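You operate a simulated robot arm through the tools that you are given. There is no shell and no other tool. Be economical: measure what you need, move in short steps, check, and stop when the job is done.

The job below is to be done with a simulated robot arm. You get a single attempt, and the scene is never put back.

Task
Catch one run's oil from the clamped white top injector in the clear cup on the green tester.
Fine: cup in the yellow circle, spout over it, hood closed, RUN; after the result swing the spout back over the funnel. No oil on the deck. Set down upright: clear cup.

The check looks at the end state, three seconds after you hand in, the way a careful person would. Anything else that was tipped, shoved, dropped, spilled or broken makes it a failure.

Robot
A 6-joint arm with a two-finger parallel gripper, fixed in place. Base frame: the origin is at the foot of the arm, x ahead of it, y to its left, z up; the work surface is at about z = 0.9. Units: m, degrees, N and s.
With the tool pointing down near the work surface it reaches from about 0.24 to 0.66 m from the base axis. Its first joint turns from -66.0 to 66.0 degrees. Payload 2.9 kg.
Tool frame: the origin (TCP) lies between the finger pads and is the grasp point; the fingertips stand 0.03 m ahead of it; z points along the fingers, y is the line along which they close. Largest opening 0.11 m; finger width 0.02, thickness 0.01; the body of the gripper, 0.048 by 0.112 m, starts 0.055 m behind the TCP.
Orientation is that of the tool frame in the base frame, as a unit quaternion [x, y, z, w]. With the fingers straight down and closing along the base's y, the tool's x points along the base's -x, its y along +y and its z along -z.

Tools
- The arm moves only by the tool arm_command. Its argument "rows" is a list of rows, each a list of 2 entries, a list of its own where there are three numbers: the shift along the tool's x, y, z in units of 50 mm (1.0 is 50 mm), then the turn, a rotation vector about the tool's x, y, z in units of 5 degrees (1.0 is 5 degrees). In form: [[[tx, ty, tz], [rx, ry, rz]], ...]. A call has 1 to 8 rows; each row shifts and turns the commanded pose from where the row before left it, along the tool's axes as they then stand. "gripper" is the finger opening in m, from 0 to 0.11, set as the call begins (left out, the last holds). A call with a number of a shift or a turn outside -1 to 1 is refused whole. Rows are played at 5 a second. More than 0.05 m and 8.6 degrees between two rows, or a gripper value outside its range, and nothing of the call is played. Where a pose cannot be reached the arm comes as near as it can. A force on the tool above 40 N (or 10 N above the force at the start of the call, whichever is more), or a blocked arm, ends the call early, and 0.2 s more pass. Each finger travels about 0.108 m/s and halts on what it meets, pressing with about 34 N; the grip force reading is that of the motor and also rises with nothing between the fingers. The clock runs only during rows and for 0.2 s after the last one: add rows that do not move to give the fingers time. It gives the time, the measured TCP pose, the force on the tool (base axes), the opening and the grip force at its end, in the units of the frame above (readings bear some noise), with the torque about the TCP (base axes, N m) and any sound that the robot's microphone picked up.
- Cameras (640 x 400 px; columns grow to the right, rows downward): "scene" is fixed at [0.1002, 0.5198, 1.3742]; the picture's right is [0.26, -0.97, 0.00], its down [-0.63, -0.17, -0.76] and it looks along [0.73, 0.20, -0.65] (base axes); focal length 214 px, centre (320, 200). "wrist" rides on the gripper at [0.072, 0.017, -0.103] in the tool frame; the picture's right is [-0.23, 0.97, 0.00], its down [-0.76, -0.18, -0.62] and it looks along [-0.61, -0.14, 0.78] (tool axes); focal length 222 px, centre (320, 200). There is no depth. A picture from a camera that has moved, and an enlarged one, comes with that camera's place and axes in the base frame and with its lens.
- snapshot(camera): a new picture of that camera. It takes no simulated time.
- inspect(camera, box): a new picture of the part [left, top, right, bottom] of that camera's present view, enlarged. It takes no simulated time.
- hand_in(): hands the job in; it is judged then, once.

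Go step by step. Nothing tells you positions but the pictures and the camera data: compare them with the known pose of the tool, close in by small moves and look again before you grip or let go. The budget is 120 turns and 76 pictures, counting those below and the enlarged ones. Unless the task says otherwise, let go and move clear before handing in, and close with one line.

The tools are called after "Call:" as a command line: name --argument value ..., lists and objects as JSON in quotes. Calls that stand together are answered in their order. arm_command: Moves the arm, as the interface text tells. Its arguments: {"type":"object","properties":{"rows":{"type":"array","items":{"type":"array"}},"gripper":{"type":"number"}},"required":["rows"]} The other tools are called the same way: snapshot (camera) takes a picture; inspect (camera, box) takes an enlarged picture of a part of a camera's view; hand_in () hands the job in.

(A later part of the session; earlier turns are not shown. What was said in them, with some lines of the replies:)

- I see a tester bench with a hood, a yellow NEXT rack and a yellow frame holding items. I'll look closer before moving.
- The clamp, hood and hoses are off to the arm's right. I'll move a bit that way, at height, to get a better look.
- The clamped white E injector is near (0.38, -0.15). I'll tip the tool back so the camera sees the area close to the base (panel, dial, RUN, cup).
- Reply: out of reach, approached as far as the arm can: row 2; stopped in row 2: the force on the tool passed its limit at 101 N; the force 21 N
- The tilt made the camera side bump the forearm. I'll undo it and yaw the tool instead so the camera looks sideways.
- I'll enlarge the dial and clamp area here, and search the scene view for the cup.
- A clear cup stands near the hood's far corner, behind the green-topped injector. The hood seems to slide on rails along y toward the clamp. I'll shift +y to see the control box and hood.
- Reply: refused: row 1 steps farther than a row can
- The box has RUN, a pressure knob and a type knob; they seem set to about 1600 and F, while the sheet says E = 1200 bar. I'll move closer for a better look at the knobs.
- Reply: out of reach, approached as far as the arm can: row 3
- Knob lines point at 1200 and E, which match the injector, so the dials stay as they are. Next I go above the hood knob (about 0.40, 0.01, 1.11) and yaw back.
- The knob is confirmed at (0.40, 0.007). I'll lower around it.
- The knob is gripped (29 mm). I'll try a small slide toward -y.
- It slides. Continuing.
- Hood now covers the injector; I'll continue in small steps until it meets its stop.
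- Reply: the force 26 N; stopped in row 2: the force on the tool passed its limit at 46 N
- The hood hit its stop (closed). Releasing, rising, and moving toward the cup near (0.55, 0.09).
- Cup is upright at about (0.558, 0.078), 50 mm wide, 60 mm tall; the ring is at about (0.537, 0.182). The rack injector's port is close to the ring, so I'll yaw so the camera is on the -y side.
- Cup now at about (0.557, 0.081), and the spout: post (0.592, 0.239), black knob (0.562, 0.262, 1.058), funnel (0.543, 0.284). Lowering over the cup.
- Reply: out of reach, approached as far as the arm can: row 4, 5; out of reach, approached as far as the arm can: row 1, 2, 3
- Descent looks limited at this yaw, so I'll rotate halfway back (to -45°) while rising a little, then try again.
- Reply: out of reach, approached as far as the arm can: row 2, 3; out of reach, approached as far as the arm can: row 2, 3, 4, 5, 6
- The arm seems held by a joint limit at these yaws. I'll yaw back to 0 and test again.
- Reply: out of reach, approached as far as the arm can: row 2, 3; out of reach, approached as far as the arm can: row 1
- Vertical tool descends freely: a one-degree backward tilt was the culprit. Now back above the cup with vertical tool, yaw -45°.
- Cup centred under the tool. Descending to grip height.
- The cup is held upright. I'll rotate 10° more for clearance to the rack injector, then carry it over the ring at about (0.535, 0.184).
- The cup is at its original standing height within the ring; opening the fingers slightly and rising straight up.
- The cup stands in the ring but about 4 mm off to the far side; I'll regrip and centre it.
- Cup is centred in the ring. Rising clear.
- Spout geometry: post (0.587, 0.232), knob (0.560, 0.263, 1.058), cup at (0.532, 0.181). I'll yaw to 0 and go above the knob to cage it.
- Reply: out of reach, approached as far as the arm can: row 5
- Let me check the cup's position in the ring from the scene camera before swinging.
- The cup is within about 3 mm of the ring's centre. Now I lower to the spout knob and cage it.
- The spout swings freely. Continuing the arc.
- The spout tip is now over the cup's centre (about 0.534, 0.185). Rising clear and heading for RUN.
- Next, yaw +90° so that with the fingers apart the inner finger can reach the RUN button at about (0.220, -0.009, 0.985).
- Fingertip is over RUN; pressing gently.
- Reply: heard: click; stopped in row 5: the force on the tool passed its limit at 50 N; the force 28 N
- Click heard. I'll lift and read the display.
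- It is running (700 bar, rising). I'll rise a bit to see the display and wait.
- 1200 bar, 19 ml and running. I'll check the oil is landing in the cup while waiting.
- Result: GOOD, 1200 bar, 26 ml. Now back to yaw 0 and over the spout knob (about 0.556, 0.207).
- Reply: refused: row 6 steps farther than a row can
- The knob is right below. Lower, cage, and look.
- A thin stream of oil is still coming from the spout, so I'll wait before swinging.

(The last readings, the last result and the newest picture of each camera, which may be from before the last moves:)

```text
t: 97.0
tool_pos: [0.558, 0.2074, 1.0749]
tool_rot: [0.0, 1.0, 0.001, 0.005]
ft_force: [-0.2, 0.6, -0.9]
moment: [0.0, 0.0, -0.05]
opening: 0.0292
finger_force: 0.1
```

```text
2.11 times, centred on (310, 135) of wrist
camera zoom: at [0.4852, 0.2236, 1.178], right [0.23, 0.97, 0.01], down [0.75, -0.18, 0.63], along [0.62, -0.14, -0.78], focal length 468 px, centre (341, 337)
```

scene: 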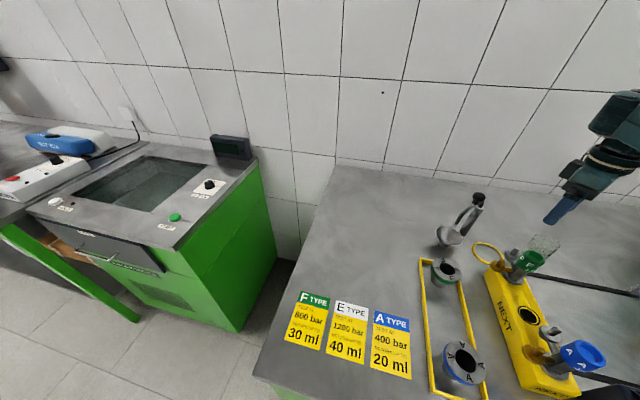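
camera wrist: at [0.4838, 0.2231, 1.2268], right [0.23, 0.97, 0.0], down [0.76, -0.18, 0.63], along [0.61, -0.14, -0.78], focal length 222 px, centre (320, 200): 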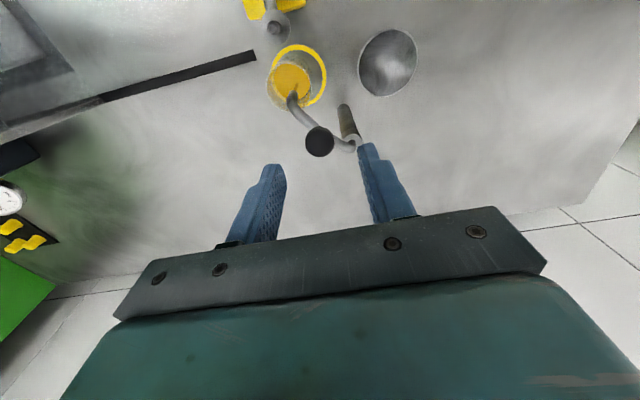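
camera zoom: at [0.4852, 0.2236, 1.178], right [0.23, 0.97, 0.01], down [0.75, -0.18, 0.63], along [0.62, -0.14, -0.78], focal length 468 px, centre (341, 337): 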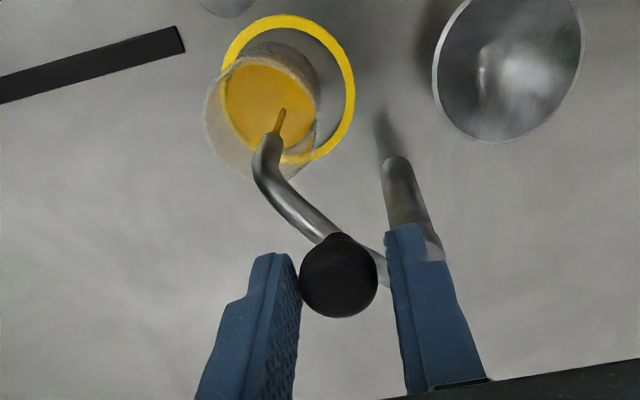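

Call:
arm_command --rows '[[[0, 0, 0], [0, 0, 0]], [[0, 0, 0], [0, 0, 0]], [[0, 0, 0], [0, 0, 0]], [[0, 0, 0], [0, 0, 0]], [[0, 0, 0], [0, 0, 0]], [[0, 0, 0], [0, 0, 0]], [[0, 0, 0], [0, 0, 0]], [[0, 0, 0], [0, 0, 0]]]'

Call:
arm_command --rows '[[[0, 0, 0], [0, 0, 0]], [[0, 0, 0], [0, 0, 0]], [[0, 0, 0], [0, 0, 0]], [[0, 0, 0], [0, 0, 0]], [[0, 0, 0], [0, 0, 0]], [[0, 0, 0], [0, 0, 0]], [[0, 0, 0], [0, 0, 0]], [[0, 0, 0], [0, 0, 0]]]'

Call:
arm_command --rows '[[[0, 0, 0], [0, 0, 0]], [[0, 0, 0], [0, 0, 0]], [[0, 0, 0], [0, 0, 0]], [[0, 0, 0], [0, 0, 0]], [[0, 0, 0], [0, 0, 0]], [[0, 0, 0], [0, 0, 0]], [[0, 0, 0], [0, 0, 0]], [[0, 0, 0], [0, 0, 0]]]'

Call:
arm_command --rows '[[[0, 0, 0], [0, 0, 0]], [[0, 0, 0], [0, 0, 0]], [[0, 0, 0], [0, 0, 0]], [[0, 0, 0], [0, 0, 0]], [[0, 0, 0], [0, 0, 0]], [[0, 0, 0], [0, 0, 0]], [[0, 0, 0], [0, 0, 0]], [[0, 0, 0], [0, 0, 0]]]'

Call:
inspect --camera "scene" --box '[450, 190, 550, 280]'

```text
t: 98.8
tool_pos: [0.5577, 0.2078, 1.0758]
tool_rot: [-0.001, 1.0, 0.002, 0.005]
ft_force: [-0.4, -0.7, 0.9]
moment: [0.02, -0.02, 0.03]
opening: 0.0289
finger_force: 0.0
```

```text
t: 100.6
tool_pos: [0.558, 0.2068, 1.075]
tool_rot: [-0.001, 1.0, 0.001, 0.005]
ft_force: [0.2, -0.3, 0.3]
moment: [-0.02, 0.04, 0.02]
opening: 0.0288
finger_force: 0.1
```

```text
t: 102.4
tool_pos: [0.559, 0.2081, 1.0758]
tool_rot: [0.0, 1.0, 0.002, 0.005]
ft_force: [0.6, -0.8, 0.7]
moment: [0.01, -0.02, 0.04]
opening: 0.029
finger_force: 0.0
```

```text
t: 104.2
tool_pos: [0.5585, 0.208, 1.0761]
tool_rot: [0.0, 1.0, 0.001, 0.006]
ft_force: [0.0, -0.5, 0.0]
moment: [0.02, -0.01, 0.01]
opening: 0.0291
finger_force: 0.1
```

```text
4.44 times, centred on (500, 235) of scene
camera zoom: at [0.1002, 0.5198, 1.3742], right [0.26, -0.97, 0.0], down [-0.63, -0.17, -0.76], along [0.73, 0.2, -0.65], focal length 953 px, centre (-480, 44)
```

zoom: 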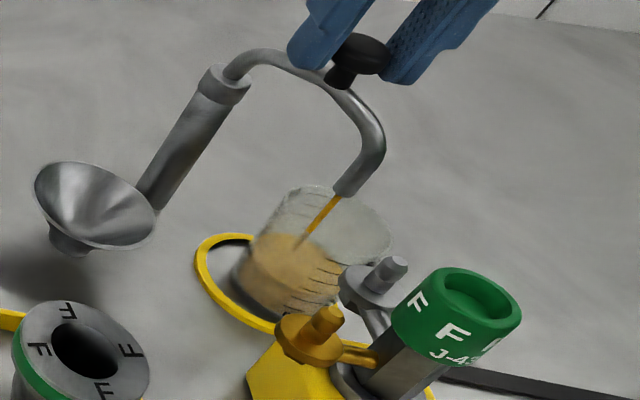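

Call:
arm_command --rows '[[[0, 0, 0], [0, 0, 0]], [[0, 0, 0], [0, 0, 0]], [[0, 0, 0], [0, 0, 0]], [[0, 0, 0], [0, 0, 0]], [[0, 0, 0], [0, 0, 0]], [[0, 0, 0], [0, 0, 0]], [[0, 0, 0], [0, 0, 0]], [[0, 0, 0], [0, 0, 0]]]'

Call:
arm_command --rows '[[[0, 0, 0], [0, 0, 0]], [[0, 0, 0], [0, 0, 0]], [[0, 0, 0], [0, 0, 0]], [[0, 0, 0], [0, 0, 0]], [[0, 0, 0], [0, 0, 0]], [[0, 0, 0], [0, 0, 0]], [[0, 0, 0], [0, 0, 0]], [[0, 0, 0], [0, 0, 0]]]'

Call:
arm_command --rows '[[[0, 0, 0], [0, 0, 0]], [[0, 0, 0], [0, 0, 0]], [[0, 0, 0], [0, 0, 0]], [[0, 0, 0], [0, 0, 0]], [[0, 0, 0], [0, 0, 0]], [[0, 0, 0], [0, 0, 0]], [[0, 0, 0], [0, 0, 0]], [[0, 0, 0], [0, 0, 0]]]'

Call:
arm_command --rows '[[[0, 0, 0], [0, 0, 0]], [[0, 0, 0], [0, 0, 0]], [[0, 0, 0], [0, 0, 0]], [[0, 0, 0], [0, 0, 0]], [[0, 0, 0], [0, 0, 0]], [[0, 0, 0], [0, 0, 0]], [[0, 0, 0], [0, 0, 0]], [[0, 0, 0], [0, 0, 0]]]'

Call:
arm_command --rows '[[[0, 0, 0], [0, 0, 0]], [[0, 0, 0], [0, 0, 0]], [[0, 0, 0], [0, 0, 0]], [[0, 0, 0], [0, 0, 0]], [[0, 0, 0], [0, 0, 0]], [[0, 0, 0], [0, 0, 0]], [[0, 0, 0], [0, 0, 0]], [[0, 0, 0], [0, 0, 0]]]'

Call:
inspect --camera "scene" --box '[490, 220, 540, 265]'

```text
t: 106.0
tool_pos: [0.5591, 0.2073, 1.0747]
tool_rot: [-0.001, 1.0, 0.002, 0.006]
ft_force: [0.0, 0.1, 0.8]
moment: [0.03, -0.02, 0.0]
opening: 0.029
finger_force: 0.1
```

```text
t: 107.8
tool_pos: [0.558, 0.2085, 1.0756]
tool_rot: [-0.001, 1.0, 0.001, 0.005]
ft_force: [0.2, 0.3, 0.2]
moment: [-0.02, 0.0, -0.02]
opening: 0.0291
finger_force: 0.1
```

```text
t: 109.6
tool_pos: [0.5588, 0.2084, 1.0756]
tool_rot: [-0.001, 1.0, 0.001, 0.006]
ft_force: [-0.7, -0.1, 0.6]
moment: [-0.03, 0.0, -0.02]
opening: 0.0288
finger_force: 0.0
```

```text
t: 111.4
tool_pos: [0.5586, 0.208, 1.075]
tool_rot: [-0.001, 1.0, 0.002, 0.005]
ft_force: [0.4, -0.1, 0.7]
moment: [0.0, -0.02, 0.01]
opening: 0.0293
finger_force: 0.1
```

```text
t: 113.2
tool_pos: [0.5584, 0.207, 1.075]
tool_rot: [-0.001, 1.0, 0.002, 0.005]
ft_force: [-0.5, -0.1, 0.2]
moment: [-0.02, 0.03, 0.01]
opening: 0.0289
finger_force: 0.1
```

```text
8.89 times, centred on (515, 242) of scene
camera zoom: at [0.1002, 0.5198, 1.3742], right [0.26, -0.97, 0.0], down [-0.63, -0.17, -0.76], along [0.73, 0.2, -0.65], focal length 1906 px, centre (-1413, -178)
```

zoom: 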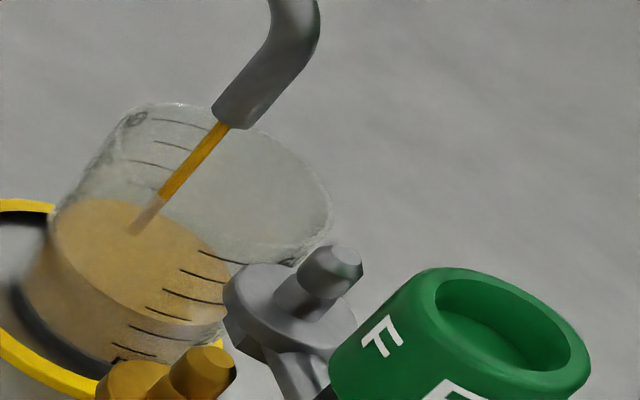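

Level is steady (about 26 ml), but a thread of oil still shows. I'll wait longer to see if it ends.

Call:
arm_command --rows '[[[0, 0, 0], [0, 0, 0]], [[0, 0, 0], [0, 0, 0]], [[0, 0, 0], [0, 0, 0]], [[0, 0, 0], [0, 0, 0]], [[0, 0, 0], [0, 0, 0]], [[0, 0, 0], [0, 0, 0]], [[0, 0, 0], [0, 0, 0]], [[0, 0, 0], [0, 0, 0]]]'

Call:
arm_command --rows '[[[0, 0, 0], [0, 0, 0]], [[0, 0, 0], [0, 0, 0]], [[0, 0, 0], [0, 0, 0]], [[0, 0, 0], [0, 0, 0]], [[0, 0, 0], [0, 0, 0]], [[0, 0, 0], [0, 0, 0]], [[0, 0, 0], [0, 0, 0]], [[0, 0, 0], [0, 0, 0]]]'

Call:
arm_command --rows '[[[0, 0, 0], [0, 0, 0]], [[0, 0, 0], [0, 0, 0]], [[0, 0, 0], [0, 0, 0]], [[0, 0, 0], [0, 0, 0]], [[0, 0, 0], [0, 0, 0]], [[0, 0, 0], [0, 0, 0]], [[0, 0, 0], [0, 0, 0]], [[0, 0, 0], [0, 0, 0]]]'

Call:
arm_command --rows '[[[0, 0, 0], [0, 0, 0]], [[0, 0, 0], [0, 0, 0]], [[0, 0, 0], [0, 0, 0]], [[0, 0, 0], [0, 0, 0]], [[0, 0, 0], [0, 0, 0]], [[0, 0, 0], [0, 0, 0]], [[0, 0, 0], [0, 0, 0]], [[0, 0, 0], [0, 0, 0]]]'

Call:
arm_command --rows '[[[0, 0, 0], [0, 0, 0]], [[0, 0, 0], [0, 0, 0]], [[0, 0, 0], [0, 0, 0]], [[0, 0, 0], [0, 0, 0]], [[0, 0, 0], [0, 0, 0]], [[0, 0, 0], [0, 0, 0]], [[0, 0, 0], [0, 0, 0]], [[0, 0, 0], [0, 0, 0]]]'

Call:
arm_command --rows '[[[0, 0, 0], [0, 0, 0]], [[0, 0, 0], [0, 0, 0]], [[0, 0, 0], [0, 0, 0]], [[0, 0, 0], [0, 0, 0]], [[0, 0, 0], [0, 0, 0]], [[0, 0, 0], [0, 0, 0]], [[0, 0, 0], [0, 0, 0]], [[0, 0, 0], [0, 0, 0]]]'

Call:
arm_command --rows '[[[0, 0, 0], [0, 0, 0]], [[0, 0, 0], [0, 0, 0]], [[0, 0, 0], [0, 0, 0]], [[0, 0, 0], [0, 0, 0]], [[0, 0, 0], [0, 0, 0]], [[0, 0, 0], [0, 0, 0]], [[0, 0, 0], [0, 0, 0]], [[0, 0, 0], [0, 0, 0]]]'

Call:
arm_command --rows '[[[0, 0, 0], [0, 0, 0]], [[0, 0, 0], [0, 0, 0]], [[0, 0, 0], [0, 0, 0]], [[0, 0, 0], [0, 0, 0]], [[0, 0, 0], [0, 0, 0]], [[0, 0, 0], [0, 0, 0]], [[0, 0, 0], [0, 0, 0]], [[0, 0, 0], [0, 0, 0]]]'

Call:
inspect --camera "scene" --box '[490, 220, 540, 265]'

```text
t: 115.0
tool_pos: [0.5573, 0.2068, 1.0744]
tool_rot: [-0.001, 1.0, 0.002, 0.005]
ft_force: [-0.4, -0.1, 0.4]
moment: [0.03, 0.04, -0.01]
opening: 0.0293
finger_force: 0.1
```

```text
t: 116.8
tool_pos: [0.5583, 0.2078, 1.0758]
tool_rot: [0.0, 1.0, 0.001, 0.005]
ft_force: [0.6, -0.2, 0.6]
moment: [-0.01, 0.0, 0.0]
opening: 0.0288
finger_force: 0.0
```

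```text
t: 118.6
tool_pos: [0.5577, 0.2081, 1.0746]
tool_rot: [-0.001, 1.0, 0.002, 0.006]
ft_force: [0.2, 0.2, 0.2]
moment: [0.01, -0.02, -0.01]
opening: 0.029
finger_force: 0.1
```

```text
t: 120.4
tool_pos: [0.5589, 0.2078, 1.0758]
tool_rot: [-0.002, 1.0, 0.002, 0.005]
ft_force: [-0.5, 0.3, 0.9]
moment: [0.02, 0.01, -0.01]
opening: 0.0291
finger_force: 0.0
```

```text
t: 122.2
tool_pos: [0.5577, 0.2067, 1.0746]
tool_rot: [-0.001, 1.0, 0.002, 0.006]
ft_force: [0.1, -0.6, 0.6]
moment: [0.03, -0.03, -0.04]
opening: 0.0292
finger_force: 0.1
```

```text
t: 124.0
tool_pos: [0.5591, 0.2073, 1.0751]
tool_rot: [0.0, 1.0, 0.002, 0.006]
ft_force: [-0.2, -0.6, 0.5]
moment: [-0.02, -0.03, -0.04]
opening: 0.029
finger_force: 0.2
```

```text
t: 125.8
tool_pos: [0.5581, 0.2076, 1.0739]
tool_rot: [0.0, 1.0, 0.002, 0.006]
ft_force: [1.1, -0.2, 0.4]
moment: [-0.01, 0.01, -0.01]
opening: 0.029
finger_force: 0.1
```

```text
t: 127.6
tool_pos: [0.5589, 0.2071, 1.0756]
tool_rot: [-0.001, 1.0, 0.002, 0.005]
ft_force: [0.4, -0.3, 0.4]
moment: [0.01, -0.01, 0.0]
opening: 0.0291
finger_force: 0.2
```

```text
8.89 times, centred on (515, 242) of scene
camera zoom: at [0.1002, 0.5198, 1.3742], right [0.26, -0.97, 0.0], down [-0.63, -0.17, -0.76], along [0.73, 0.2, -0.65], focal length 1906 px, centre (-1413, -178)
```

zoom: 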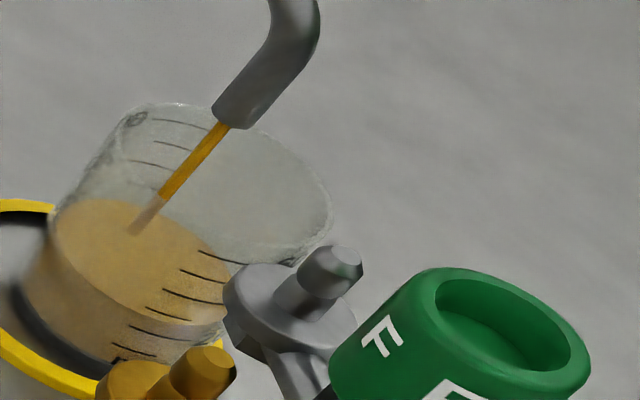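

The level hasn't changed over 25 s, so the run is over and the thread is just residual at the outlet. I'll swing the spout back in one continuous arc.

Call:
arm_command --rows '[[[0.092, 0.126, 0], [0, 0, 0]], [[0.074, 0.156, 0], [0, 0, 0]], [[0.036, 0.152, 0], [0, 0, 0]], [[0.006, 0.172, 0], [0, 0, 0]], [[-0.026, 0.154, 0], [0, 0, 0]], [[-0.062, 0.16, 0], [0, 0, 0]], [[-0.084, 0.132, 0], [0, 0, 0]], [[-0.11, 0.124, 0], [0, 0, 0]]]'

Call:
snapshot --camera "wrist"

```text
t: 129.4
tool_pos: [0.5628, 0.2678, 1.0755]
tool_rot: [-0.001, 1.0, 0.002, 0.006]
ft_force: [0.1, 0.0, 0.2]
moment: [0.01, 0.01, -0.03]
opening: 0.0288
finger_force: 0.0
```

```text
5 pictures are left
camera wrist: at [0.4889, 0.2828, 1.1784], right [0.23, 0.97, 0.01], down [0.75, -0.18, 0.63], along [0.62, -0.14, -0.78], focal length 222 px, centre (320, 200)
```

wrist: 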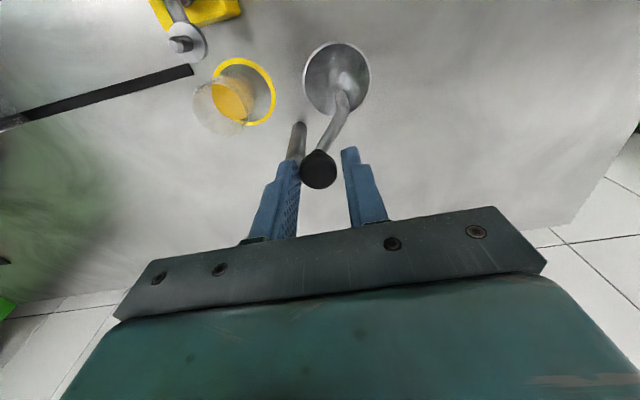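

The spout is back over the funnel with no oil on the deck. Backing off upward and clear.

Call:
arm_command --rows '[[[0, -0.05, 0], [0, 0, 0]], [[0, 0, -0.3], [0, 0, 0]], [[0, 0, -0.6], [0, 0, 0]], [[0.2, 0, -0.8], [0, 0, 0]], [[0.9, 0, 0], [0, 0, 0]], [[0.9, -0.3, 0], [0, 0, 0]], [[0.9, -0.3, 0], [0, 0, 0]], [[0, 0, 0], [0, 0, 0]]]'

Call:
snapshot --camera "scene"

Call:
inspect --camera "scene" --box '[430, 180, 550, 280]'

Call:
snapshot --camera "wrist"

```text
t: 131.2
tool_pos: [0.4161, 0.2333, 1.1582]
tool_rot: [-0.001, 1.0, 0.002, 0.005]
ft_force: [-0.1, -0.3, -0.3]
moment: [0.04, 0.01, -0.02]
opening: 0.0289
finger_force: 0.1
```

```text
4 pictures are left
```

scene: 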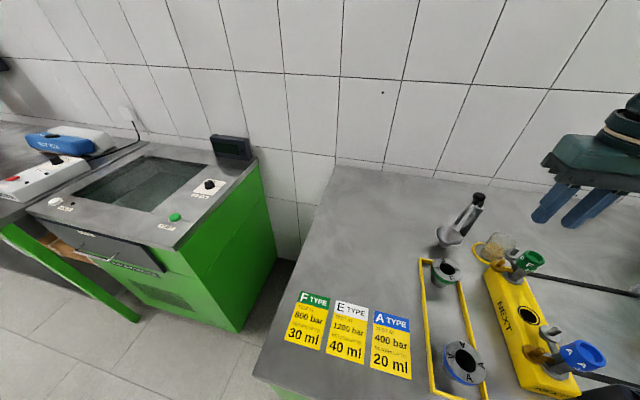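

```text
4.00 times, centred on (490, 230) of scene
camera zoom: at [0.1002, 0.5198, 1.3742], right [0.26, -0.97, 0.0], down [-0.63, -0.17, -0.76], along [0.73, 0.2, -0.65], focal length 858 px, centre (-360, 80)
```

zoom: 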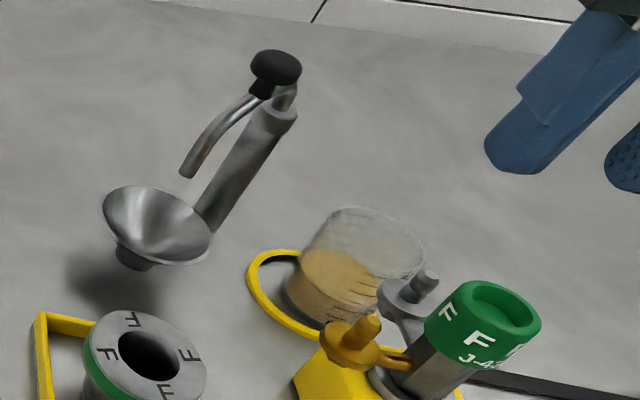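

```text
2 pictures are left
camera wrist: at [0.3426, 0.2491, 1.2607], right [0.23, 0.97, 0.01], down [0.75, -0.18, 0.63], along [0.62, -0.14, -0.78], focal length 222 px, centre (320, 200)
```

wrist: 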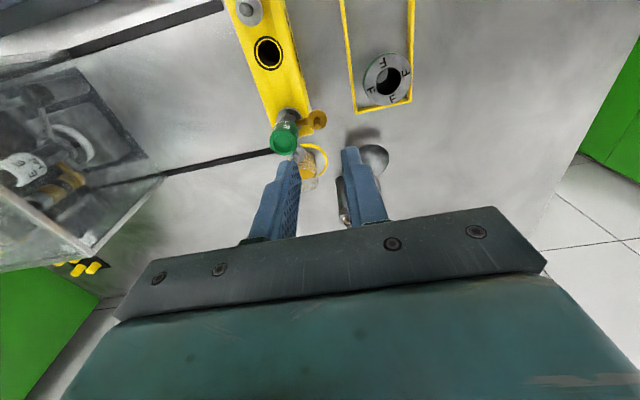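

The cup stands upright in the ring holding the oil, the spout is back over the funnel, the hood is closed, the deck is clean and the arm is clear. Handing in.

Call:
hand_in

```text
The job is handed in.
```

The run is done and handed in: the tester read GOOD at 1200 bar and 26 ml. The oil is in the clear cup, standing upright in the yellow circle. The spout is back over the funnel, the hood is still closed, and I saw no oil on the deck.
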